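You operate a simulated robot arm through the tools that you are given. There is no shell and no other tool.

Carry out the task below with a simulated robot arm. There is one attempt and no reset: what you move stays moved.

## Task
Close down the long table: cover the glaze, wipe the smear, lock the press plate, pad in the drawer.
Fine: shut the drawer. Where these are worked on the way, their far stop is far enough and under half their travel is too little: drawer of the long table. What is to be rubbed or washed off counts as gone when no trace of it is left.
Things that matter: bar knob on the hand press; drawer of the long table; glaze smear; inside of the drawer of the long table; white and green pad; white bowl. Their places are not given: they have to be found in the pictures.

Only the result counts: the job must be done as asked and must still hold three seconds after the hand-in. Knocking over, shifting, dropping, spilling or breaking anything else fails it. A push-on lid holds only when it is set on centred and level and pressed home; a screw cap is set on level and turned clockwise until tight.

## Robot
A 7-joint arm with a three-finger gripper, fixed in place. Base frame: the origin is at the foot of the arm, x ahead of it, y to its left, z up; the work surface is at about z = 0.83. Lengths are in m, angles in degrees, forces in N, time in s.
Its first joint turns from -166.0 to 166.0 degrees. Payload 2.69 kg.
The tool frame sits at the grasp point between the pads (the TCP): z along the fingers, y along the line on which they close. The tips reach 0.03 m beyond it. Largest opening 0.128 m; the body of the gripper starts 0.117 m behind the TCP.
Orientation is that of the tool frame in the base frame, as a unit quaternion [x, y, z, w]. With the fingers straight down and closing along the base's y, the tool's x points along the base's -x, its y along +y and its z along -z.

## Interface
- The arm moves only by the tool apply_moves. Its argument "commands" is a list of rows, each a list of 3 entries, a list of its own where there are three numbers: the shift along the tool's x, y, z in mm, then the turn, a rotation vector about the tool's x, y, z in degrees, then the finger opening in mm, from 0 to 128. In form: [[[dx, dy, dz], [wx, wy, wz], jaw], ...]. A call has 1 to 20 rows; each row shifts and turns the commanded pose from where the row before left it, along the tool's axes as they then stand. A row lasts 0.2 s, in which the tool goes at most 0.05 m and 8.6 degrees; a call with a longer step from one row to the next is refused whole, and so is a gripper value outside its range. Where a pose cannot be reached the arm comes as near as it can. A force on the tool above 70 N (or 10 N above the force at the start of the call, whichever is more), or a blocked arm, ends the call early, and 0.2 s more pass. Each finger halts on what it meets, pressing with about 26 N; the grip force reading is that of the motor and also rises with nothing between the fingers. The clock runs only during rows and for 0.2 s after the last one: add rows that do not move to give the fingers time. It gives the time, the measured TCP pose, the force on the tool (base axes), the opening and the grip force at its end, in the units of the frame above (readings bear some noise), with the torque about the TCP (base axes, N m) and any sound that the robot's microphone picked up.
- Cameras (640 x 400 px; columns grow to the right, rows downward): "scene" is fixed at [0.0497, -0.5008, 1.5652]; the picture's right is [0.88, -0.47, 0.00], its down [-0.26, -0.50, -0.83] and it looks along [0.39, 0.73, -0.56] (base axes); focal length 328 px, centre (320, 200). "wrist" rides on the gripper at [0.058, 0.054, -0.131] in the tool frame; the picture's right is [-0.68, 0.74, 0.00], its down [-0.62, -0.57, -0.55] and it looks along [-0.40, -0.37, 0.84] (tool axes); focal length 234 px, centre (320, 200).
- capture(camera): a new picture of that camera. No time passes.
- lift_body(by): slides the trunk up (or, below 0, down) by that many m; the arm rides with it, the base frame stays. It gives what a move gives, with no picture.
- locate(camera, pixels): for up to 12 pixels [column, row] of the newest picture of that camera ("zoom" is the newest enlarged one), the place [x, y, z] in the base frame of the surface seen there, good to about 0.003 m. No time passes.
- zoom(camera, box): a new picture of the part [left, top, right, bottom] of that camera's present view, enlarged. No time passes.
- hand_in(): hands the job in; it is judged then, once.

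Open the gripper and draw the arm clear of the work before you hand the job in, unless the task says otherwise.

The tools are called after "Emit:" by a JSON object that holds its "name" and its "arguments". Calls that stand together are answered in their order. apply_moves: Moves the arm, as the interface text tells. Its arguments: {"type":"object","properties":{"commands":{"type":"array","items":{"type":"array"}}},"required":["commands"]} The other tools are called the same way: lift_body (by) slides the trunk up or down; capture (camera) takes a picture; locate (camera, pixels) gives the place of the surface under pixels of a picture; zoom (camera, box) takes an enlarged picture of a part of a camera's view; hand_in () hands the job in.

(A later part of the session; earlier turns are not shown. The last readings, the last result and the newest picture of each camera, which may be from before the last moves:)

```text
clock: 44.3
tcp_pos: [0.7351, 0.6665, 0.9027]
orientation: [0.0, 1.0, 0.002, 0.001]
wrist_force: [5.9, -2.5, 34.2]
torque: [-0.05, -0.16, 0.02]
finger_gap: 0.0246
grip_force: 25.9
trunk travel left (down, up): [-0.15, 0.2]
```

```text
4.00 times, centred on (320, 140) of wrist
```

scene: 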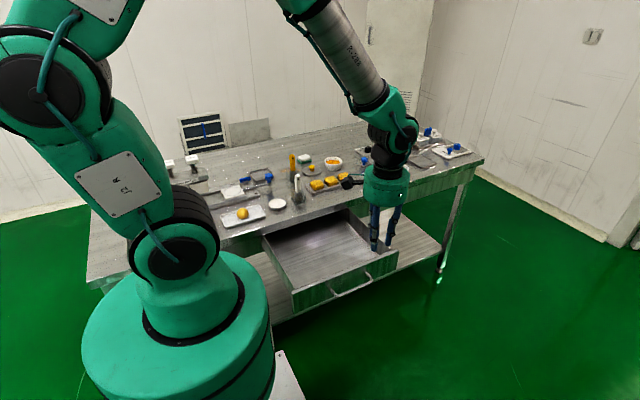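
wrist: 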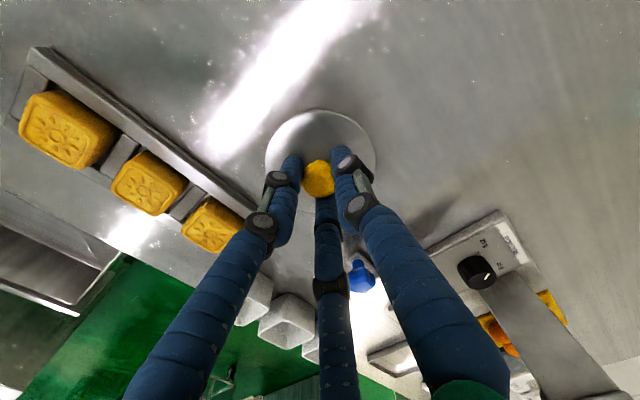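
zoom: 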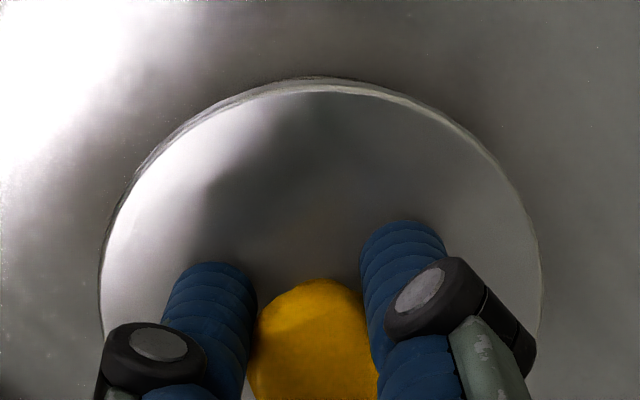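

Lid top averages 0.867 vs rim 0.8645: the disc is sitting flat on the rim with its plug inside. I release, rise, close the fingers and will press on the knob's top to be sure it is home.

Emit:
{"name": "apply_moves", "arguments": {"commands": [[[0, 0, -1.5], [0, 0, 0], 20], [[0, 0, 0], [0, 0, 0], 50], [[0, 0, 0], [0, 0, 0], 60], [[0, 0, 0], [0, 0, 0], 60], [[0, 0, -15], [0, 0, 0], 60], [[0, 0, -25], [0, 0, 0], 60], [[0, 0, 0], [0, 0, 0], 0], [[0, 0, 0], [0, 0, 0], 0], [[0, 0, 0], [0, 0, 0], 0]]}}

Emit:
{"name": "capture", "arguments": {"camera": "wrist"}}

Emit:
{"name": "zoom", "arguments": {"camera": "scene", "box": [318, 147, 350, 173]}}

```text
clock: 46.3
tcp_pos: [0.7346, 0.6646, 0.9428]
orientation: [0.0, 1.0, 0.001, 0.001]
wrist_force: [-0.3, -0.8, 0.3]
torque: [-0.02, 0.0, 0.01]
finger_gap: 0.0023
grip_force: 26.1
trunk travel left (down, up): [-0.15, 0.2]
heard: snap
```

```text
taken
```

wrist: 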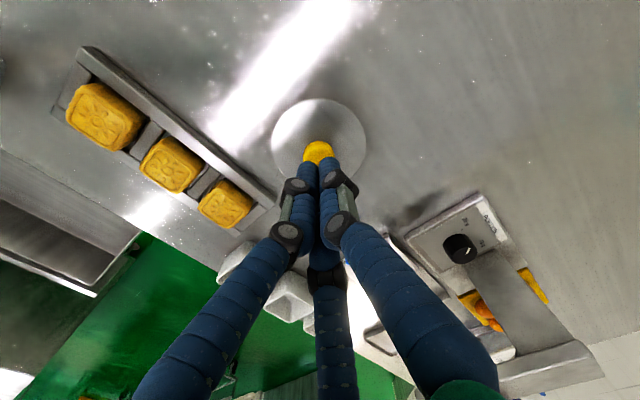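

```text
15.38 times, centred on (334, 160) of scene
```

zoom: 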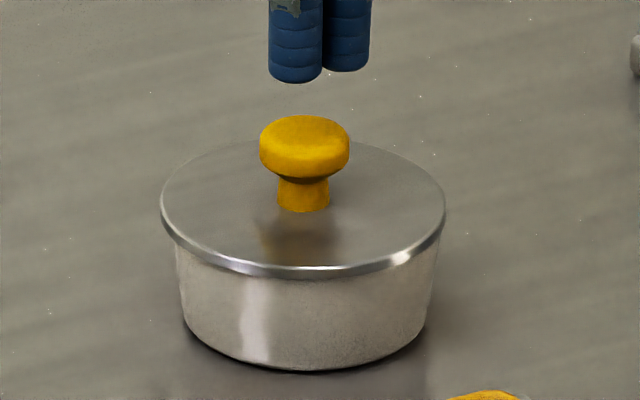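

A snap was heard and the lid looks level on the bowl (160–446). I check its height again and then press on the knob's top with the closed fingers.

Emit:
{"name": "locate", "arguments": {"camera": "zoom", "pixels": [[180, 220], [215, 240], [260, 255], [310, 258], [360, 250], [400, 235], [430, 205], [400, 170], [200, 180], [230, 200], [350, 220], [240, 160]]}}

Emit:
{"name": "apply_moves", "arguments": {"commands": [[[0, 0, 10], [0, 0, 0], 0], [[0, 0, 8], [0, 0, 0], 0], [[0, 0, 2], [0, 0, 0], 0], [[0, 0, 2], [0, 0, 0], 0], [[0, 0, 0], [0, 0, 0], 0]]}}

```text
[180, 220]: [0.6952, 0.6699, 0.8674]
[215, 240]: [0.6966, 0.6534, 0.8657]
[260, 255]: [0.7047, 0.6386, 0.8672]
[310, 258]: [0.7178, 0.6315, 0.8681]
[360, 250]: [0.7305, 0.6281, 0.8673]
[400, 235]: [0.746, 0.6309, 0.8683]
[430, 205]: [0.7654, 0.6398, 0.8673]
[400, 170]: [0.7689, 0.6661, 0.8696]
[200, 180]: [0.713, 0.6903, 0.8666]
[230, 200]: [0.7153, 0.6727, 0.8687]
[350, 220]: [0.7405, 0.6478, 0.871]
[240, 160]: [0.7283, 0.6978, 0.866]
```

```text
clock: 47.5
tcp_pos: [0.7352, 0.6643, 0.9203]
orientation: [0.0, 1.0, 0.002, 0.001]
wrist_force: [-0.6, 1.0, 1.2]
torque: [-0.05, 0.01, -0.04]
finger_gap: 0.002
grip_force: 26.2
trunk travel left (down, up): [-0.15, 0.2]
```

The lid top is level at ~0.8675 all around. The fingertips are about at the knob's top; I press down in small steps.

Emit:
{"name": "apply_moves", "arguments": {"commands": [[[0, 0, 1.5], [0, 0, 0], 0], [[0, 0, 1], [0, 0, 0], 0], [[0, 0, 1], [0, 0, 0], 0], [[0, 0, 1], [0, 0, 0], 0], [[0, 0, 0], [0, 0, 0], 0]]}}

Emit:
{"name": "zoom", "arguments": {"camera": "scene", "box": [318, 147, 350, 173]}}

```text
clock: 48.7
tcp_pos: [0.7355, 0.6651, 0.9187]
orientation: [0.0, 1.0, 0.002, 0.002]
wrist_force: [3.2, 0.3, 27.9]
torque: [-0.05, -0.05, 0.01]
finger_gap: 0.0061
grip_force: 26.2
trunk travel left (down, up): [-0.15, 0.2]
```

```text
15.38 times, centred on (334, 160) of scene
```

zoom: 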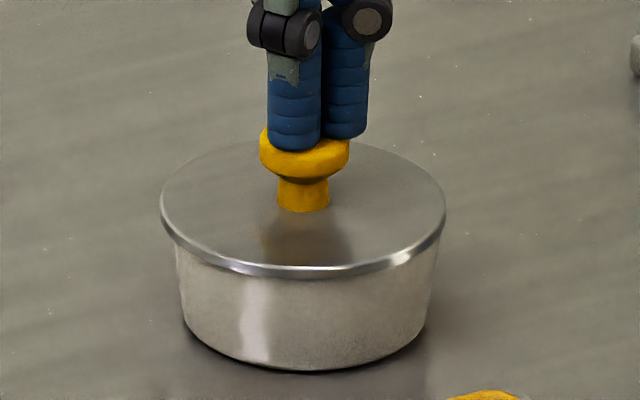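

Fz is 28 N with no further lid movement; I press another 2 mm for certainty (limit 70 N), then rise.

Emit:
{"name": "apply_moves", "arguments": {"commands": [[[0, 0, 1], [0, 0, 0], 0], [[0, 0, 1], [0, 0, 0], 0], [[0, 0, 0], [0, 0, 0], 0]]}}

Emit:
{"name": "apply_moves", "arguments": {"commands": [[[0, 0, -6], [0, 0, 0], 0], [[0, 0, -20], [0, 0, 0], 0], [[0, 0, -40], [0, 0, 0], 40], [[0, 0, -20], [0, 0, 0], 80], [[0, 0, 0], [0, 0, 0], 80]]}}

Emit:
{"name": "zoom", "arguments": {"camera": "scene", "box": [318, 147, 350, 173]}}

Emit:
{"name": "capture", "arguments": {"camera": "wrist"}}

```text
clock: 49.5
tcp_pos: [0.7346, 0.6651, 0.9194]
orientation: [0.001, 1.0, 0.004, 0.003]
wrist_force: [5.2, 2.1, 52.5]
torque: [-0.05, 0.02, 0.0]
finger_gap: 0.0064
grip_force: 26.0
trunk travel left (down, up): [-0.15, 0.2]
```

```text
clock: 50.7
tcp_pos: [0.7346, 0.666, 0.9977]
orientation: [0.0, 1.0, 0.001, 0.0]
wrist_force: [-1.2, -0.1, -0.6]
torque: [0.05, -0.02, 0.03]
finger_gap: 0.0799
grip_force: 0.1
trunk travel left (down, up): [-0.15, 0.2]
```

```text
15.38 times, centred on (334, 160) of scene
```

zoom: 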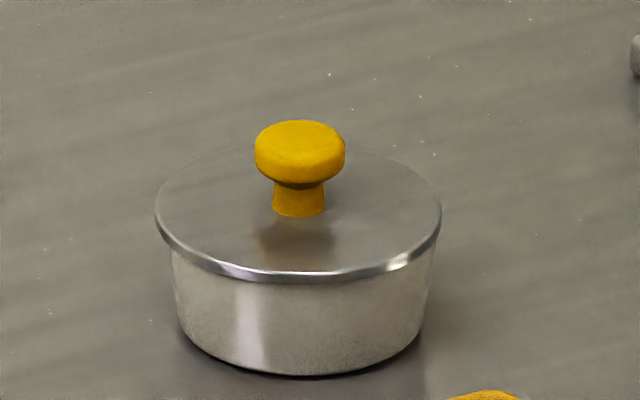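

```text
taken
```

wrist: 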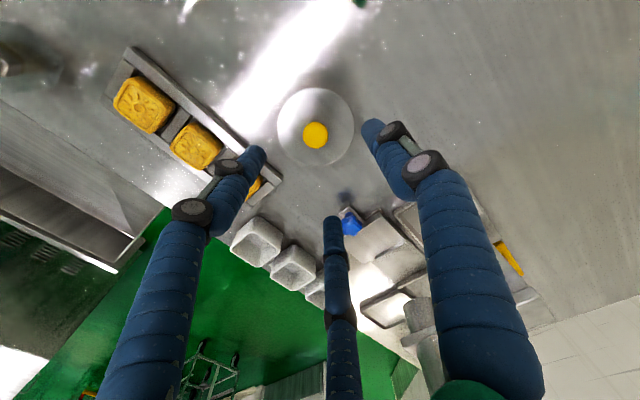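

The lid is on and level; lid and bowl stayed together. Next the pad: I move back above it and look.

Emit:
{"name": "apply_moves", "arguments": {"commands": [[[20, 25, -5], [0, 0, 0], 80], [[25, 30, -5], [0, 0, 0], 80], [[25, 30, -5], [0, 0, 0], 80], [[20, 28, -5], [0, 0, 0], 80], [[0, 0, 0], [0, 0, 0], 80]]}}

Emit:
{"name": "capture", "arguments": {"camera": "wrist"}}

Emit:
{"name": "zoom", "arguments": {"camera": "wrist", "box": [260, 70, 400, 170]}}

```text
clock: 51.9
tcp_pos: [0.6445, 0.7777, 1.0199]
orientation: [0.0, 1.0, 0.001, 0.0]
wrist_force: [0.2, 1.2, 0.8]
torque: [-0.07, 0.0, 0.01]
finger_gap: 0.0801
grip_force: 0.1
trunk travel left (down, up): [-0.15, 0.2]
```

```text
taken
```

wrist: 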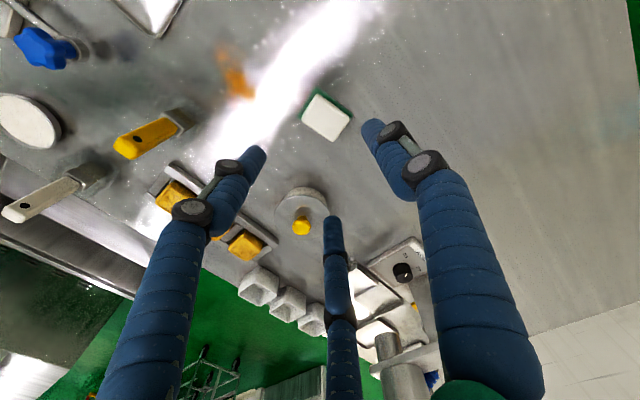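

```text
4.00 times, centred on (330, 120) of wrist
```

zoom: 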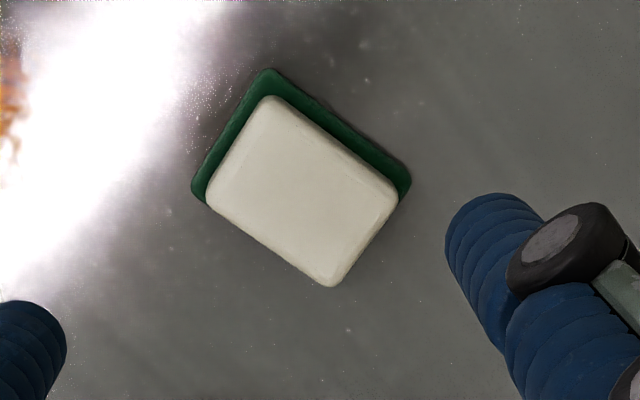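

The pad centre is ≈(0.6437, 0.788). I descend around it with an 80 mm opening to tips at ≈0.840 and grip at full force.

Emit:
{"name": "apply_moves", "arguments": {"commands": [[[0.5, 2.3, 30], [0, 0, 0], 80], [[0, 0, 40], [0, 0, 0], 80], [[0, 0, 40], [0, 0, 0], 80], [[0, 0, 20], [0, 0, 0], 80], [[0, 0, 12], [0, 0, 0], 80], [[0, 0, 8], [0, 0, 0], 80], [[0, 0, 0], [0, 0, 0], 80], [[0, 0, 0], [0, 0, 0], 60], [[0, 0, 0], [0, 0, 0], 30], [[0, 0, 0], [0, 0, 0], 0], [[0, 0, 0], [0, 0, 0], 0], [[0, 0, 0], [0, 0, 0], 0]]}}

Emit:
{"name": "capture", "arguments": {"camera": "wrist"}}

Emit:
{"name": "zoom", "arguments": {"camera": "scene", "box": [280, 135, 350, 180]}}

```text
clock: 54.5
tcp_pos: [0.6438, 0.7807, 0.8696]
orientation: [0.0, 1.0, 0.001, 0.001]
wrist_force: [-0.7, -0.3, 2.2]
torque: [0.05, -0.02, -0.05]
finger_gap: 0.0473
grip_force: 26.0
trunk travel left (down, up): [-0.15, 0.2]
```

```text
taken
```

wrist: 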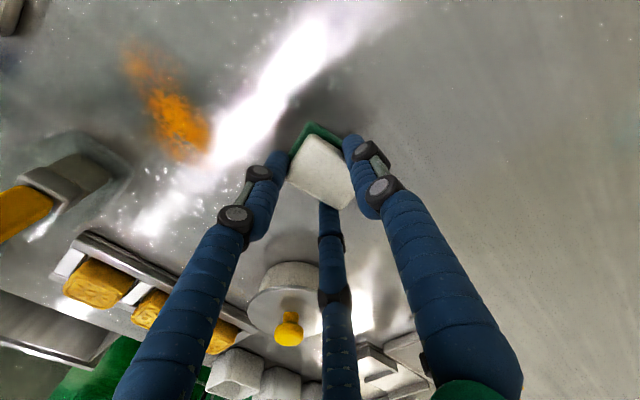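

```text
8.89 times, centred on (315, 158) of scene
```

zoom: 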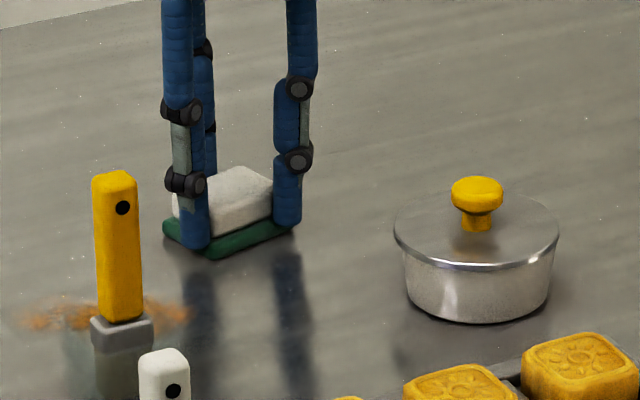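

Pad is held (gap 47.3 mm, 26 N). Before wiping I check the yellow scraper's handle position precisely for finger clearance.

Emit:
{"name": "locate", "arguments": {"camera": "zoom", "pixels": [[115, 177], [95, 190], [138, 190], [125, 260], [100, 300], [138, 310], [148, 335], [95, 330], [120, 350]]}}

Emit:
{"name": "locate", "arguments": {"camera": "wrist", "pixels": [[50, 195], [40, 190], [30, 215], [85, 165], [110, 150], [60, 175], [120, 45], [215, 130], [200, 165], [165, 150], [150, 120], [190, 80]]}}

```text
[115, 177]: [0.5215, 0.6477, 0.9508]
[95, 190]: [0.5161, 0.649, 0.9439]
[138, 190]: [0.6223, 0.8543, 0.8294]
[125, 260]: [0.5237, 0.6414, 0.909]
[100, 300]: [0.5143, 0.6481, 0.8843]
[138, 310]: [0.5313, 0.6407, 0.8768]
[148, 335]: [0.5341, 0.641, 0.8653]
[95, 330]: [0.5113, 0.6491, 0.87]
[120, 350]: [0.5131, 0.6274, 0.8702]
```

```text
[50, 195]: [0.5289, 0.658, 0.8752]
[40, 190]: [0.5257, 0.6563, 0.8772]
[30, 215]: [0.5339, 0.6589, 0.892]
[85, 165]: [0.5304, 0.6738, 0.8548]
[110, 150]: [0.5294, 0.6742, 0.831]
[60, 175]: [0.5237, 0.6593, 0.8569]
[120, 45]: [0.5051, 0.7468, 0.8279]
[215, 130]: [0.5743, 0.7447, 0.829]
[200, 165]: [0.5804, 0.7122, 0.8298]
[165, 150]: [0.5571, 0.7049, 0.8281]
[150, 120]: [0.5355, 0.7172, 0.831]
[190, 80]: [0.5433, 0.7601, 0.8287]
```

The scraper holder reaches y≈0.674, so I keep the TCP at y≥0.707 near it. I lift the pad 8 mm, move it to the smear's far side and set it down.

Emit:
{"name": "apply_moves", "arguments": {"commands": [[[0, 0, -8], [0, 0, 0], 0], [[20, -10, 0], [0, 0, 0], 0], [[20, -10, 0], [0, 0, 0], 0], [[18.8, -10.7, 0], [0, 0, 0], 0], [[0, 0, 0], [0, 0, 0], 0], [[0, 0, 5], [0, 0, 0], 0], [[0, 0, 3], [0, 0, 0], 0], [[0, 0, 1], [0, 0, 0], 0], [[0, 0, 0], [0, 0, 0], 0]]}}

Emit:
{"name": "capture", "arguments": {"camera": "wrist"}}

Emit:
{"name": "zoom", "arguments": {"camera": "scene", "box": [265, 140, 335, 185]}}

```text
clock: 56.5
tcp_pos: [0.5855, 0.7505, 0.8698]
orientation: [0.0, 1.0, 0.001, 0.001]
wrist_force: [-3.4, -2.1, 14.0]
torque: [-0.08, 0.15, -0.12]
finger_gap: 0.0468
grip_force: 26.2
trunk travel left (down, up): [-0.15, 0.2]
```

```text
taken
```

wrist: 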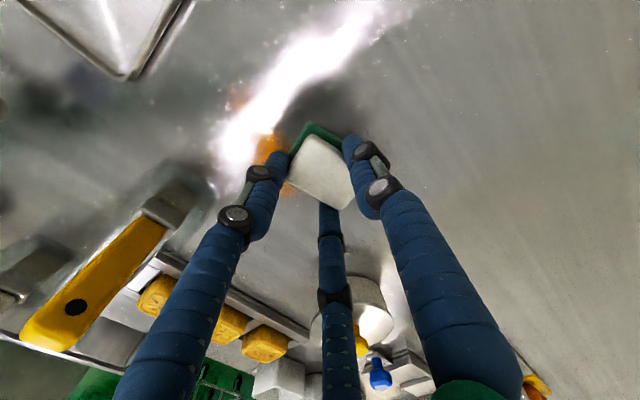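

```text
8.89 times, centred on (300, 162) of scene
```

zoom: 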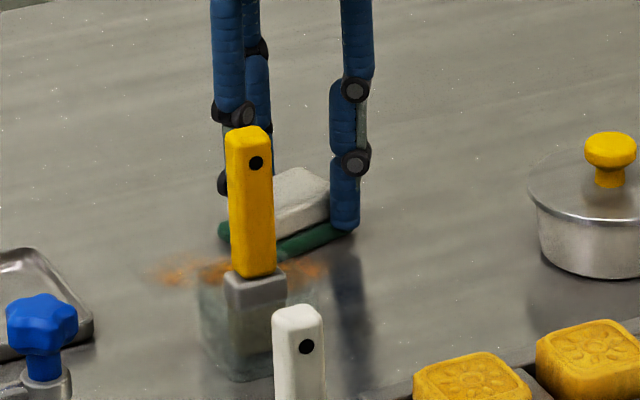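

The pad is down with 14 N. I rub in strokes along x from 0.5855 to 0.5155, stepping −12 mm in y between strokes.

Emit:
{"name": "apply_moves", "arguments": {"commands": [[[17.5, 0, 0], [0, 0, 0], 0], [[17.5, 0, 0], [0, 0, 0], 0], [[17.5, 0, 0], [0, 0, 0], 0], [[17.5, 0, 0], [0, 0, 0], 0], [[0, -12, 0], [0, 0, 0], 0], [[-17.5, 0, 0], [0, 0, 0], 0], [[-17.5, 0, 0], [0, 0, 0], 0], [[-17.5, 0, 0], [0, 0, 0], 0], [[-17.5, 0, 0], [0, 0, 0], 0], [[0, -12, 0], [0, 0, 0], 0], [[17.5, 0, 0], [0, 0, 0], 0], [[17.5, 0, 0], [0, 0, 0], 0], [[17.5, 0, 0], [0, 0, 0], 0], [[17.5, 0, 0], [0, 0, 0], 0], [[0, -12, 0], [0, 0, 0], 0], [[-17.5, 0, 0], [0, 0, 0], 0], [[-17.5, 0, 0], [0, 0, 0], 0], [[-17.5, 0, 0], [0, 0, 0], 0], [[-17.5, 0, 0], [0, 0, 0], 0], [[0, 0, 0], [0, 0, 0], 0]]}}

Emit:
{"name": "capture", "arguments": {"camera": "wrist"}}

Emit:
{"name": "zoom", "arguments": {"camera": "scene", "box": [265, 140, 335, 185]}}

```text
clock: 60.7
tcp_pos: [0.5843, 0.7134, 0.8696]
orientation: [0.0, 1.0, 0.002, 0.002]
wrist_force: [-4.2, -0.6, 25.7]
torque: [-0.08, 0.14, 0.01]
finger_gap: 0.0465
grip_force: 26.0
trunk travel left (down, up): [-0.15, 0.2]
```

```text
taken
```

wrist: 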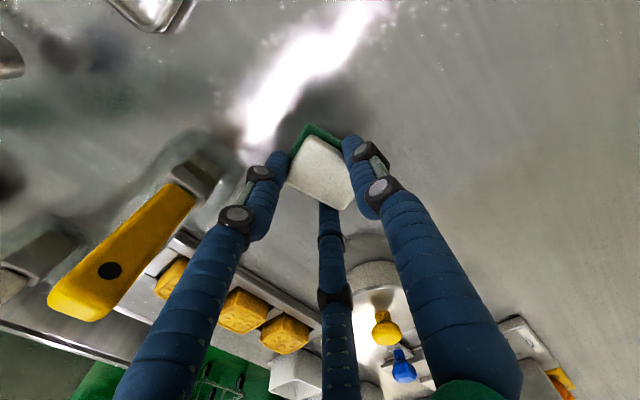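

```text
8.89 times, centred on (300, 162) of scene
```

zoom: 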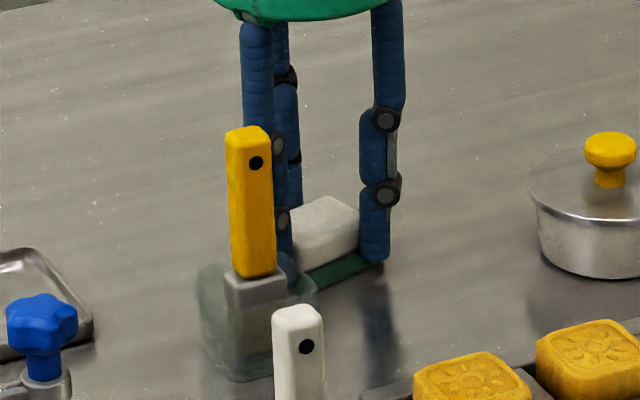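

Most of the smear is gone. I do one more low stroke at y≈0.7075 and a set of cross strokes in y for thoroughness.

Emit:
{"name": "apply_moves", "arguments": {"commands": [[[0, -6, 0], [0, 0, 0], 0], [[17.5, 0, 0], [0, 0, 0], 0], [[17.5, 0, 0], [0, 0, 0], 0], [[17.5, 0, 0], [0, 0, 0], 0], [[17.5, 0, 0], [0, 0, 0], 0], [[0, 16, 0], [0, 0, 0], 0], [[0, 16, 0], [0, 0, 0], 0], [[0, 16, 0], [0, 0, 0], 0], [[-18, 0, 0], [0, 0, 0], 0], [[0, -16, 0], [0, 0, 0], 0], [[0, -16, 0], [0, 0, 0], 0], [[0, -16, 0], [0, 0, 0], 0], [[-18, 0, 0], [0, 0, 0], 0], [[0, 16, 0], [0, 0, 0], 0], [[0, 16, 0], [0, 0, 0], 0], [[0, 16, 0], [0, 0, 0], 0], [[-20, 0, 0], [0, 0, 0], 0], [[0, -16, 0], [0, 0, 0], 0], [[0, -16, 0], [0, 0, 0], 0], [[0, -16, 0], [0, 0, 0], 0]]}}

Emit:
{"name": "capture", "arguments": {"camera": "wrist"}}

```text
clock: 64.9
tcp_pos: [0.5705, 0.7088, 0.8692]
orientation: [0.001, 1.0, 0.001, 0.0]
wrist_force: [-0.1, 2.2, 18.3]
torque: [0.07, -0.04, -0.05]
finger_gap: 0.0463
grip_force: 25.6
trunk travel left (down, up): [-0.15, 0.2]
```

```text
taken
```

wrist: 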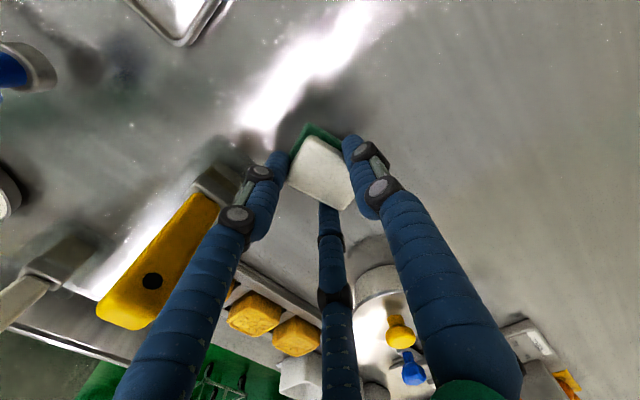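

The area around the pad looks clean. I lift the pad and move aside to inspect the whole wiped area.

Emit:
{"name": "apply_moves", "arguments": {"commands": [[[0, 0, -10], [0, 0, 0], 0], [[0, 10, -30], [0, 0, 0], 0], [[-10, 20, -40], [0, 0, 0], 0], [[-20, 30, -30], [0, 0, 0], 0], [[-20, 20, -10], [0, 0, 0], 0], [[0, 0, 0], [0, 0, 0], 0]]}}

Emit:
{"name": "capture", "arguments": {"camera": "wrist"}}

Emit:
{"name": "zoom", "arguments": {"camera": "scene", "box": [265, 140, 335, 185]}}

Emit:
{"name": "zoom", "arguments": {"camera": "wrist", "box": [150, 20, 310, 140]}}

```text
clock: 66.3
tcp_pos: [0.6221, 0.7878, 0.988]
orientation: [0.0, 1.0, 0.001, 0.0]
wrist_force: [0.9, -0.8, -0.8]
torque: [-0.04, 0.0, 0.02]
finger_gap: 0.0463
grip_force: 26.4
trunk travel left (down, up): [-0.15, 0.2]
```

```text
taken
```

wrist: 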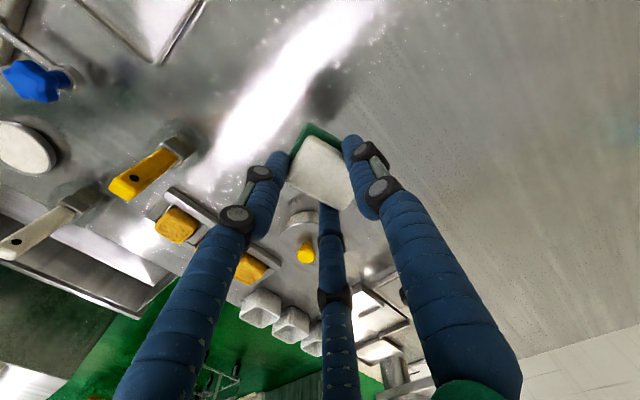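

```text
8.89 times, centred on (300, 162) of scene
```

zoom: 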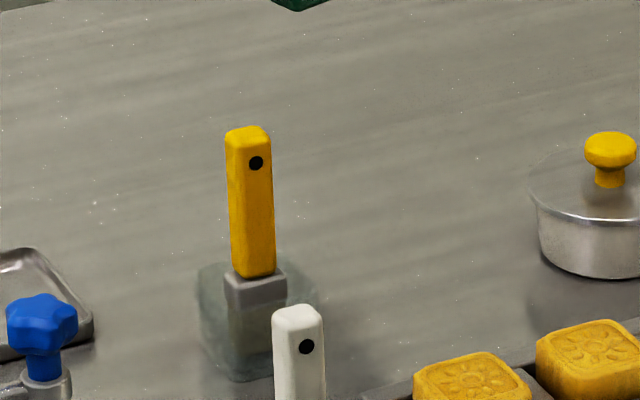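

```text
3.33 times, centred on (230, 80) of wrist
```

zoom: 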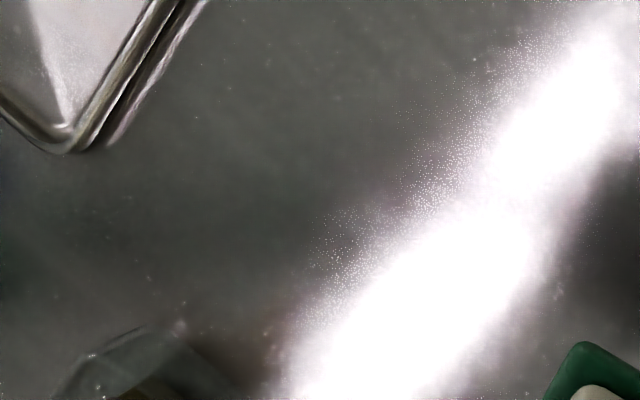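

No orange remains in the scene view; the wrist view has glare over part of the spot. I raise and move toward (0.483, 0.596, 1.03), from where the spot is free of glare.

Emit:
{"name": "apply_moves", "arguments": {"commands": [[[0, 0, -42], [0, 0, 0], 0], [[28, -38, 0], [0, 0, 0], 0], [[28, -38, 0], [0, 0, 0], 0], [[28, -38, 0], [0, 0, 0], 0], [[28, -38, 0], [0, 0, 0], 0], [[27, -40, 0], [0, 0, 0], 0], [[0, 0, 0], [0, 0, 0], 0]]}}

Emit:
{"name": "capture", "arguments": {"camera": "wrist"}}

Emit:
{"name": "zoom", "arguments": {"camera": "wrist", "box": [350, 20, 510, 140]}}

```text
clock: 67.9
tcp_pos: [0.4851, 0.5956, 1.0314]
orientation: [0.0, 1.0, 0.002, 0.001]
wrist_force: [-0.4, -0.4, 0.5]
torque: [0.05, -0.06, 0.01]
finger_gap: 0.0461
grip_force: 26.2
trunk travel left (down, up): [-0.15, 0.2]
```

```text
taken
```

wrist: 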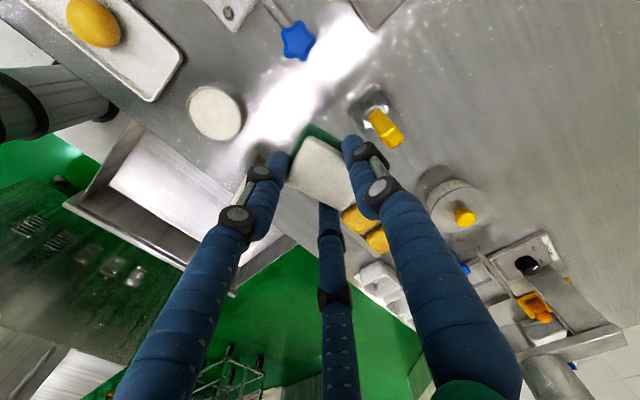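

```text
3.33 times, centred on (430, 80) of wrist
```

zoom: 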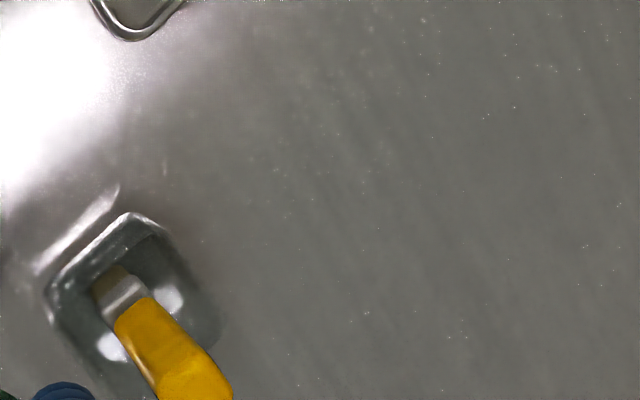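

The spot around (430,80) shows no orange. I enlarge it once more for faint traces before stowing the pad.

Emit:
{"name": "zoom", "arguments": {"camera": "wrist", "box": [380, 40, 480, 110]}}

Emit:
{"name": "capture", "arguments": {"camera": "scene"}}

Emit:
{"name": "locate", "arguments": {"camera": "wrist", "pixels": [[400, 60], [430, 80], [460, 80], [410, 100], [440, 110], [150, 180], [200, 260], [100, 190], [230, 285], [180, 215], [110, 160], [270, 240]]}}

```text
5.71 times, centred on (430, 75) of wrist
```

zoom: 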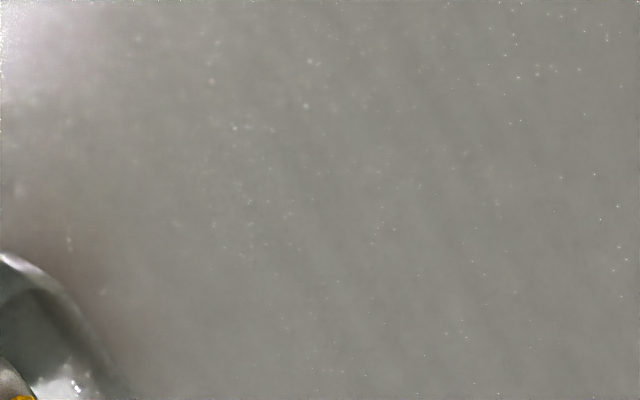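

```text
taken
```

scene: 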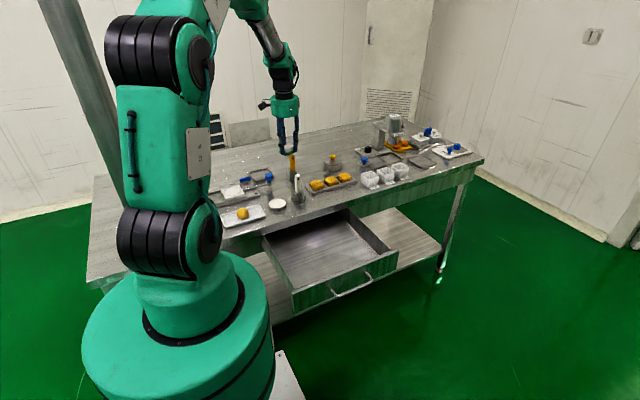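

```text
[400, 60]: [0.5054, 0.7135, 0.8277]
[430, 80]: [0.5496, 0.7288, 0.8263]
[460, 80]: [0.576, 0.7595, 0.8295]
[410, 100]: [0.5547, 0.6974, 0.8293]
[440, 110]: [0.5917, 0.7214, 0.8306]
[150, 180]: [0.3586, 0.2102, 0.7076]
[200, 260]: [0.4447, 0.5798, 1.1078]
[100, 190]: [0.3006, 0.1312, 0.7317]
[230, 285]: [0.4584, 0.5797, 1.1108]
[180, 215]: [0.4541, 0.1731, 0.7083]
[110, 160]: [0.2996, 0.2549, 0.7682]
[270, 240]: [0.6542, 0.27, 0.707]
```

There is a slight brownish tint near (393,98); I zoom there to tell residue from reflection.

Emit:
{"name": "zoom", "arguments": {"camera": "wrist", "box": [375, 75, 425, 110]}}

Emit:
{"name": "locate", "arguments": {"camera": "zoom", "pixels": [[200, 250], [300, 300], [150, 200], [400, 350]]}}

Emit:
{"name": "zoom", "arguments": {"camera": "scene", "box": [275, 148, 315, 173]}}

```text
11.43 times, centred on (400, 92) of wrist
```

zoom: 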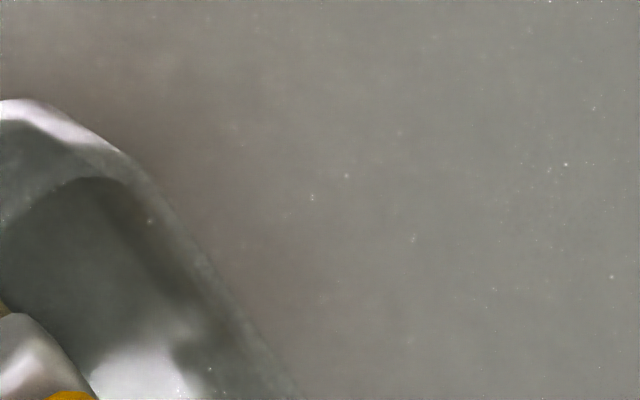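

```text
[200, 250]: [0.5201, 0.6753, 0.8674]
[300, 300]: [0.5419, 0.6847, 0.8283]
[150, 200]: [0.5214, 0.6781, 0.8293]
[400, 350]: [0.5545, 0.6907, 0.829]
```

```text
16.00 times, centred on (295, 160) of scene
```

zoom: 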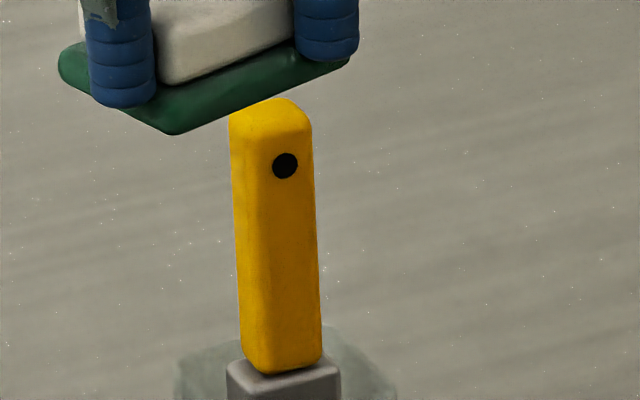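

No residue — just a soft shading along the clear holder. I carry the pad at z≈1.03 to above the open drawer at (0.48, 0.243).

Emit:
{"name": "apply_moves", "arguments": {"commands": [[[0.6, -44, 0], [0, 0, 0], 0], [[0.6, -44, 0], [0, 0, 0], 0], [[0.6, -44, 0], [0, 0, 0], 0], [[0.6, -44, 0], [0, 0, 0], 0], [[0.6, -44, 0], [0, 0, 0], 0], [[0.6, -44, 0], [0, 0, 0], 0], [[0.6, -44, 0], [0, 0, 0], 0], [[0.6, -44, 0], [0, 0, 0], 0], [[0, 0, 35], [0, 0, 0], 0], [[0, 0, 35], [0, 0, 0], 0], [[0, 0, 35], [0, 0, 0], 0], [[0, 0, 0], [0, 0, 0], 0]]}}

Emit:
{"name": "capture", "arguments": {"camera": "wrist"}}

Emit:
{"name": "capture", "arguments": {"camera": "scene"}}

```text
clock: 70.5
tcp_pos: [0.4787, 0.2437, 0.9236]
orientation: [-0.001, 1.0, 0.001, 0.001]
wrist_force: [-0.7, 0.4, -0.9]
torque: [-0.01, 0.03, 0.0]
finger_gap: 0.0457
grip_force: 26.3
trunk travel left (down, up): [-0.15, 0.2]
```

```text
taken
```

wrist: 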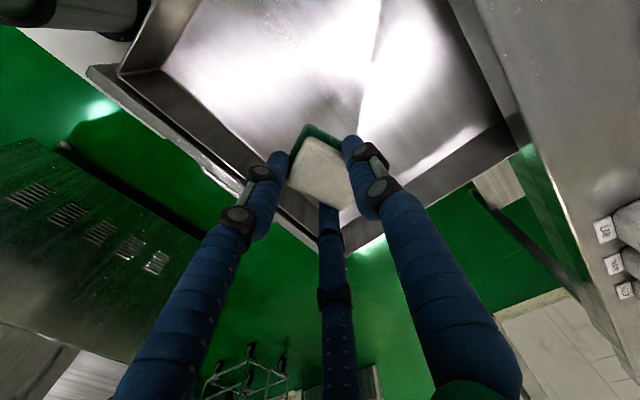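

```text
taken
```

scene: 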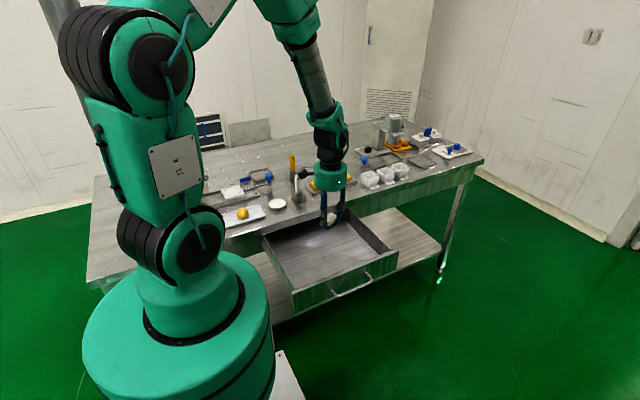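

The pad hangs above the middle of the open drawer. I lower it to near the drawer floor (0.7075).

Emit:
{"name": "apply_moves", "arguments": {"commands": [[[0, 0, 35], [0, 0, 0], 0], [[0, 0, 35], [0, 0, 0], 0], [[0, 0, 35], [0, 0, 0], 0], [[0, 0, 30], [0, 0, 0], 0], [[0, 0, 20], [0, 0, 0], 0], [[0, 0, 12], [0, 0, 0], 0], [[0, 0, 0], [0, 0, 0], 0], [[0, 0, 4], [0, 0, 0], 0], [[0, 0, 2], [0, 0, 0], 0], [[0, 0, 0], [0, 0, 0], 0]]}}

Emit:
{"name": "capture", "arguments": {"camera": "wrist"}}

Emit:
{"name": "zoom", "arguments": {"camera": "scene", "box": [255, 190, 405, 310]}}

```text
clock: 72.7
tcp_pos: [0.4775, 0.245, 0.7513]
orientation: [0.0, 1.0, 0.002, 0.001]
wrist_force: [-0.3, -0.6, 0.0]
torque: [0.0, 0.01, -0.01]
finger_gap: 0.0457
grip_force: 26.1
trunk travel left (down, up): [-0.15, 0.2]
```

```text
taken
```

wrist: 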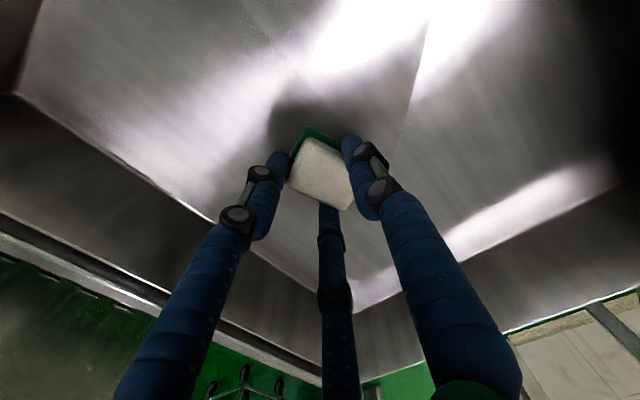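

```text
3.33 times, centred on (330, 250) of scene
```

zoom: 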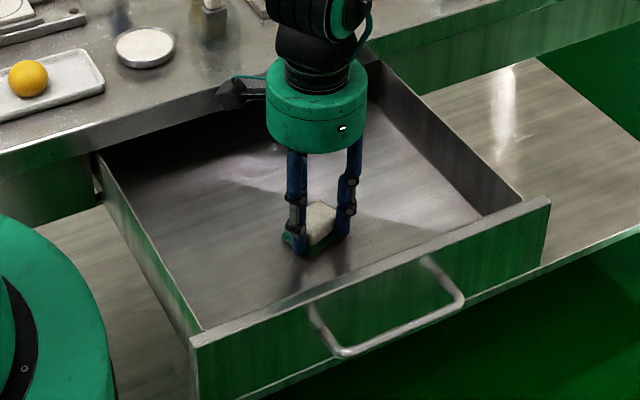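

No contact yet (Fz ≈ 0). I lower in 1 mm steps until the pad touches the floor.

Emit:
{"name": "apply_moves", "arguments": {"commands": [[[0, 0, 1], [0, 0, 0], 0], [[0, 0, 1], [0, 0, 0], 0], [[0, 0, 0], [0, 0, 0], 0]]}}

```text
clock: 73.5
tcp_pos: [0.4775, 0.2435, 0.7494]
orientation: [0.0, 1.0, 0.001, 0.001]
wrist_force: [-0.6, 0.8, 2.3]
torque: [-0.02, 0.08, 0.0]
finger_gap: 0.0455
grip_force: 26.5
trunk travel left (down, up): [-0.15, 0.2]
```

Light contact (2.3 N). I open the fingers and rise straight up out of the drawer.

Emit:
{"name": "apply_moves", "arguments": {"commands": [[[0, 0, 0], [0, 0, 0], 55], [[0, 0, 0], [0, 0, 0], 75], [[0, 0, 0], [0, 0, 0], 75], [[0, 0, -20], [0, 0, 0], 75], [[0, 0, -40], [0, 0, 0], 75], [[0, 0, -45], [0, 0, 0], 75], [[0, 0, -45], [0, 0, 0], 75], [[0, 0, -45], [0, 0, 0], 75], [[0, 0, 0], [0, 0, 0], 75]]}}

Emit:
{"name": "capture", "arguments": {"camera": "wrist"}}

Emit:
{"name": "zoom", "arguments": {"camera": "scene", "box": [255, 190, 405, 310]}}

```text
clock: 75.5
tcp_pos: [0.4773, 0.2445, 0.945]
orientation: [0.001, 1.0, 0.002, 0.001]
wrist_force: [-1.0, -1.2, 0.2]
torque: [0.03, -0.06, 0.0]
finger_gap: 0.075
grip_force: 0.1
trunk travel left (down, up): [-0.15, 0.2]
```

```text
taken
```

wrist: 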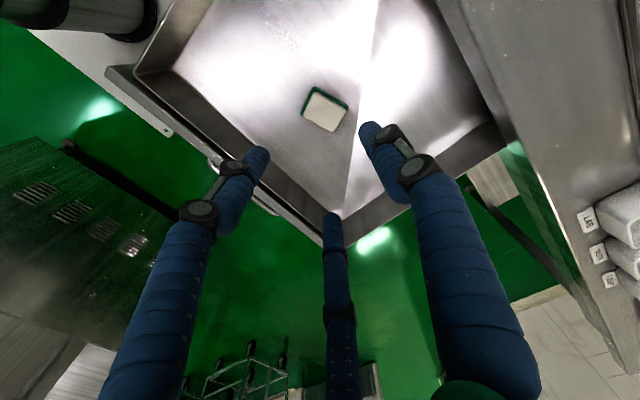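

```text
3.33 times, centred on (330, 250) of scene
```

zoom: 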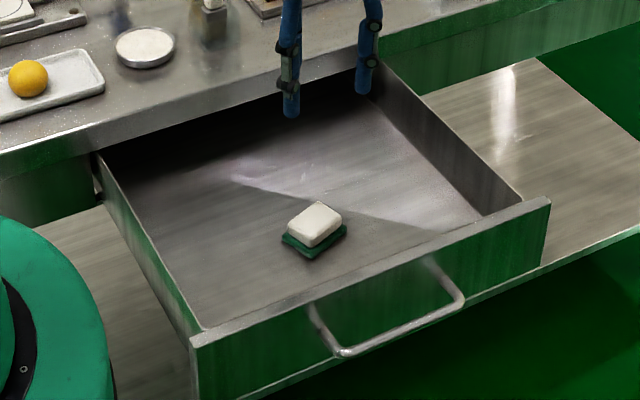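

The pad rests flat in the drawer. I locate the handle in its present position to plan the push.

Emit:
{"name": "locate", "arguments": {"camera": "zoom", "pixels": [[345, 352], [400, 328], [455, 305], [430, 262], [312, 310], [300, 320], [500, 225], [315, 225], [200, 345], [545, 210]]}}

```text
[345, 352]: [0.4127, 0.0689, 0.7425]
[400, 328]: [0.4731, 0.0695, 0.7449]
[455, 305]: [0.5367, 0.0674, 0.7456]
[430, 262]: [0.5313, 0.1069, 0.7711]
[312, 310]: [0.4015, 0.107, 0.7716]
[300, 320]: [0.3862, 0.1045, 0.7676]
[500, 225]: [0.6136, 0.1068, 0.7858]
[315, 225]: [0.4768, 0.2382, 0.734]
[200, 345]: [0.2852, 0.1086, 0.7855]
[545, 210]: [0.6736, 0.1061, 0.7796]
```

Handle bar is at y≈0.067, face at 0.1065. I move to y≈0.02 in front of the handle with closed fingers and go down to TCP z≈0.752.

Emit:
{"name": "apply_moves", "arguments": {"commands": [[[0, -45, 0], [0, 0, 0], 40], [[0, -45, 0], [0, 0, 0], 10], [[0, -45, 0], [0, 0, 0], 0], [[0, -45, 0], [0, 0, 0], 0], [[0, -45, 0], [0, 0, 0], 0], [[0, 0, 40], [0, 0, 0], 0], [[0, 0, 40], [0, 0, 0], 0], [[0, 0, 40], [0, 0, 0], 0], [[0, 0, 40], [0, 0, 0], 0], [[0, 0, 33], [0, 0, 0], 0], [[0, 0, 0], [0, 0, 0], 0]]}}

Emit:
{"name": "zoom", "arguments": {"camera": "scene", "box": [255, 190, 405, 310]}}

Emit:
{"name": "capture", "arguments": {"camera": "wrist"}}

```text
clock: 77.9
tcp_pos: [0.4751, 0.0203, 0.7492]
orientation: [0.0, 1.0, 0.002, 0.001]
wrist_force: [0.0, -0.5, -0.7]
torque: [0.03, 0.02, -0.02]
finger_gap: 0.0023
grip_force: 26.7
trunk travel left (down, up): [-0.15, 0.2]
```

```text
3.33 times, centred on (330, 250) of scene
```

zoom: 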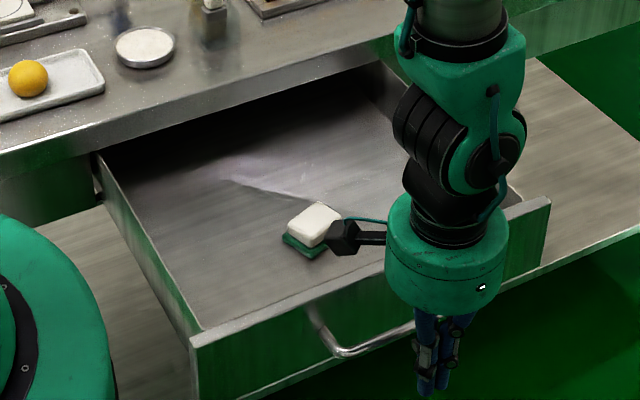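

```text
taken
```

wrist: 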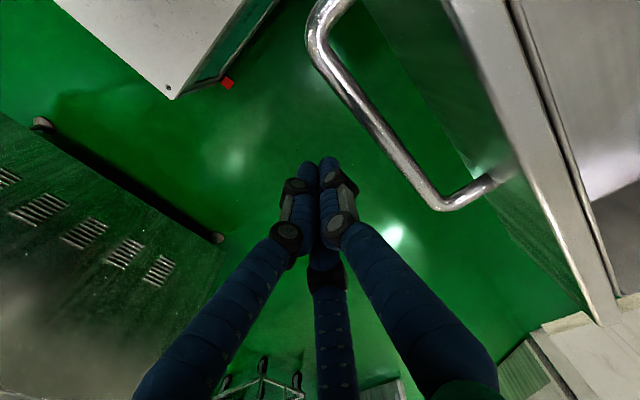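

The closed fingers stand in front of the bar. I push +y steadily: 13 rows of 18 mm.

Emit:
{"name": "apply_moves", "arguments": {"commands": [[[0, 10, 0], [0, 0, 0], 0], [[0, 10, 0], [0, 0, 0], 0], [[0, 12, 0], [0, 0, 0], 0], [[0, 16, 0], [0, 0, 0], 0], [[0, 18, 0], [0, 0, 0], 0], [[0, 18, 0], [0, 0, 0], 0], [[0, 18, 0], [0, 0, 0], 0], [[0, 18, 0], [0, 0, 0], 0], [[0, 18, 0], [0, 0, 0], 0], [[0, 18, 0], [0, 0, 0], 0], [[0, 18, 0], [0, 0, 0], 0], [[0, 18, 0], [0, 0, 0], 0], [[0, 18, 0], [0, 0, 0], 0], [[0, 0, 0], [0, 0, 0], 0]]}}

Emit:
{"name": "zoom", "arguments": {"camera": "scene", "box": [245, 180, 385, 290]}}

Emit:
{"name": "capture", "arguments": {"camera": "wrist"}}

```text
clock: 80.9
tcp_pos: [0.4784, 0.2295, 0.7503]
orientation: [0.0, 1.0, 0.001, 0.001]
wrist_force: [0.6, 0.6, 1.6]
torque: [0.03, 0.01, -0.02]
finger_gap: 0.0025
grip_force: 26.0
trunk travel left (down, up): [-0.15, 0.2]
```

```text
3.64 times, centred on (315, 235) of scene
```

zoom: 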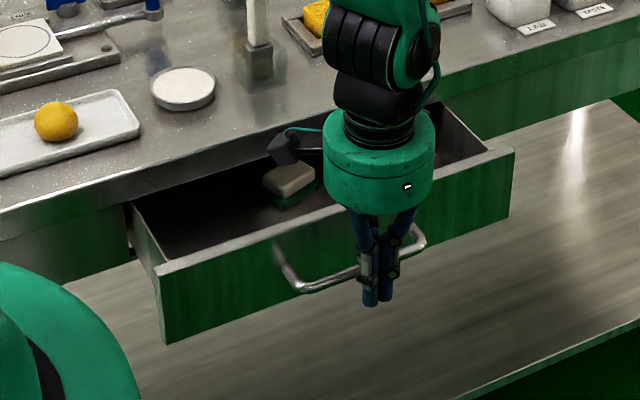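

```text
taken
```

wrist: 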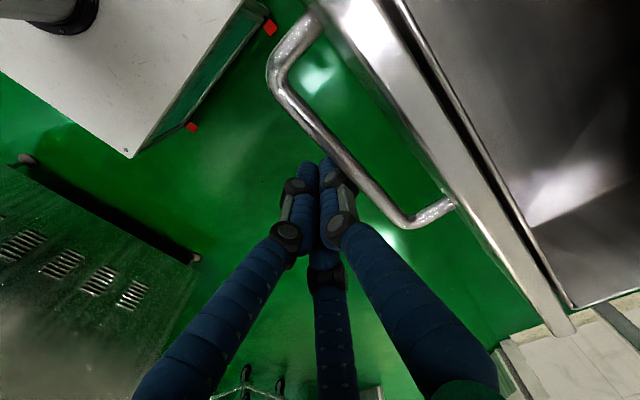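

The drawer is sliding in with the pad in place. I continue with 10–12 mm rows.

Emit:
{"name": "apply_moves", "arguments": {"commands": [[[0, 12, 0], [0, 0, 0], 0], [[0, 12, 0], [0, 0, 0], 0], [[0, 12, 0], [0, 0, 0], 0], [[0, 12, 0], [0, 0, 0], 0], [[0, 12, 0], [0, 0, 0], 0], [[0, 10, 0], [0, 0, 0], 0], [[0, 8, 0], [0, 0, 0], 0], [[0, 6, 0], [0, 0, 0], 0], [[0, 0, 0], [0, 0, 0], 0]]}}

Emit:
{"name": "zoom", "arguments": {"camera": "scene", "box": [245, 180, 385, 290]}}

```text
clock: 82.9
tcp_pos: [0.4768, 0.3139, 0.7512]
orientation: [0.0, 1.0, 0.001, 0.001]
wrist_force: [-0.3, 0.3, -0.6]
torque: [-0.06, -0.01, 0.0]
finger_gap: 0.0024
grip_force: 26.5
trunk travel left (down, up): [-0.15, 0.2]
```

```text
3.64 times, centred on (315, 235) of scene
```

zoom: 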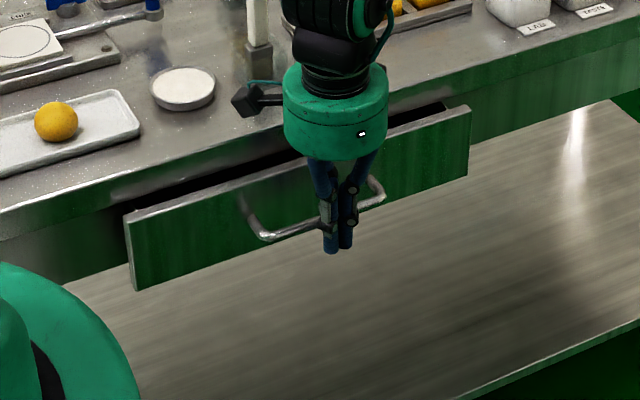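

About 30–35 mm remain. I push in 4–5 mm rows until it meets the stop.

Emit:
{"name": "apply_moves", "arguments": {"commands": [[[0, 5, 0], [0, 0, 0], 0], [[0, 5, 0], [0, 0, 0], 0], [[0, 5, 0], [0, 0, 0], 0], [[0, 4, 0], [0, 0, 0], 0], [[0, 4, 0], [0, 0, 0], 0], [[0, 3, 0], [0, 0, 0], 0], [[0, 3, 0], [0, 0, 0], 0], [[0, 0, 0], [0, 0, 0], 0]]}}

Emit:
{"name": "zoom", "arguments": {"camera": "scene", "box": [245, 180, 385, 290]}}

```text
clock: 84.7
tcp_pos: [0.4774, 0.3435, 0.7509]
orientation: [0.0, 1.0, 0.0, 0.001]
wrist_force: [0.4, -1.1, -0.4]
torque: [-0.02, 0.0, 0.01]
finger_gap: 0.0023
grip_force: 26.3
trunk travel left (down, up): [-0.15, 0.2]
```

```text
3.64 times, centred on (315, 235) of scene
```

zoom: 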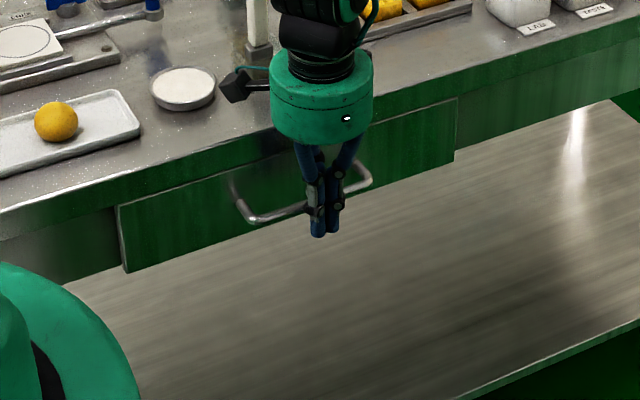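

It looks nearly shut but there is no stop force yet. I keep pushing in 2 mm rows until the force rises.

Emit:
{"name": "apply_moves", "arguments": {"commands": [[[0, 2, 0], [0, 0, 0], 0], [[0, 2, 0], [0, 0, 0], 0], [[0, 1, 0], [0, 0, 0], 0], [[0, 0, 0], [0, 0, 0], 0]]}}

Emit:
{"name": "zoom", "arguments": {"camera": "scene", "box": [245, 180, 385, 290]}}

```text
clock: 85.7
tcp_pos: [0.4776, 0.3443, 0.7508]
orientation: [0.0, 1.0, 0.001, -0.001]
wrist_force: [21.9, -57.2, 3.3]
torque: [-0.43, -0.16, -0.35]
finger_gap: 0.0019
grip_force: 25.8
trunk travel left (down, up): [-0.15, 0.2]
```

```text
3.64 times, centred on (315, 235) of scene
```

zoom: 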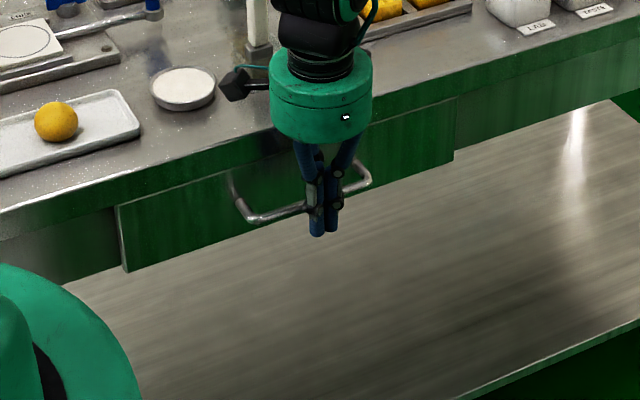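

Fy = −57 N: the drawer is against its stop. I back off and rise.

Emit:
{"name": "apply_moves", "arguments": {"commands": [[[0, -6, 0], [0, 0, 0], 0], [[0, -20, 0], [0, 0, 0], 0], [[0, -30, 0], [0, 0, 0], 0], [[0, -10, -30], [0, 0, 0], 0], [[0, 0, -45], [0, 0, 0], 10], [[0, 0, -45], [0, 0, 0], 40], [[0, 0, -45], [0, 0, 0], 60], [[0, 0, -45], [0, 0, 0], 60], [[0, 0, -45], [0, 0, 0], 60], [[0, 0, -45], [0, 0, 0], 60], [[0, 0, 0], [0, 0, 0], 60]]}}

Emit:
{"name": "capture", "arguments": {"camera": "scene"}}

Emit:
{"name": "zoom", "arguments": {"camera": "scene", "box": [250, 205, 350, 260]}}

Emit:
{"name": "locate", "arguments": {"camera": "zoom", "pixels": [[305, 246], [400, 215], [497, 182], [270, 215], [475, 148], [75, 335], [62, 232], [630, 150], [635, 45], [340, 160], [300, 130], [560, 120]]}}

```text
clock: 88.1
tcp_pos: [0.4775, 0.2794, 1.0521]
orientation: [0.0, 1.0, 0.001, 0.001]
wrist_force: [-0.4, -0.7, 0.6]
torque: [0.03, -0.05, 0.0]
finger_gap: 0.0598
grip_force: 0.1
trunk travel left (down, up): [-0.15, 0.2]
```

```text
taken
```

scene: 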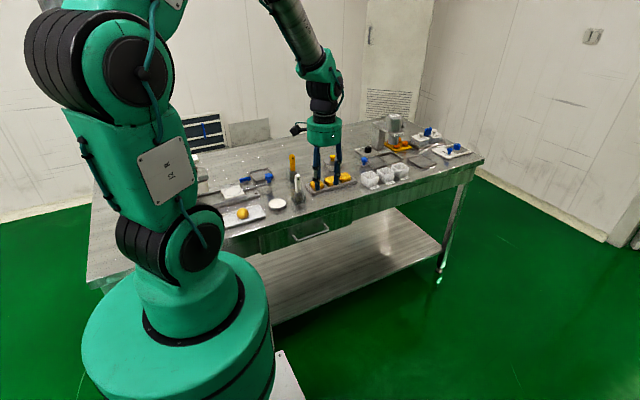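

```text
6.40 times, centred on (300, 232) of scene
```

zoom: 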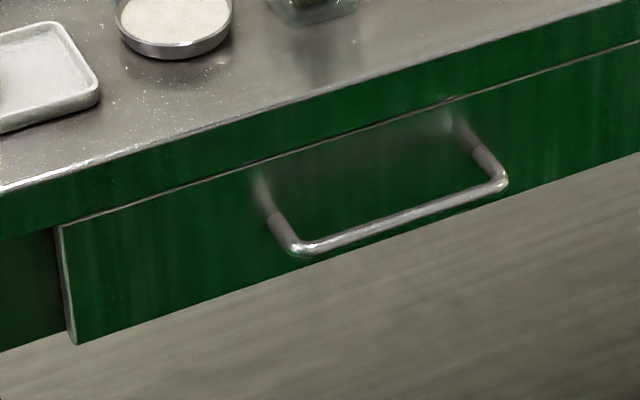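

```text
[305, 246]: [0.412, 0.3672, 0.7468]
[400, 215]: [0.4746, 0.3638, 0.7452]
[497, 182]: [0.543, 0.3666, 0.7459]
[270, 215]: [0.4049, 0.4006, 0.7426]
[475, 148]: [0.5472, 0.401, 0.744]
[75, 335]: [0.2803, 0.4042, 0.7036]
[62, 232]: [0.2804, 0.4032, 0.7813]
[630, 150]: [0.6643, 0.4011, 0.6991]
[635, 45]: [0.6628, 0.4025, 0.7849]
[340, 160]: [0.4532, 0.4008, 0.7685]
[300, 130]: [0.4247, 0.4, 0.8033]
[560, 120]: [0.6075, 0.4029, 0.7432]
```

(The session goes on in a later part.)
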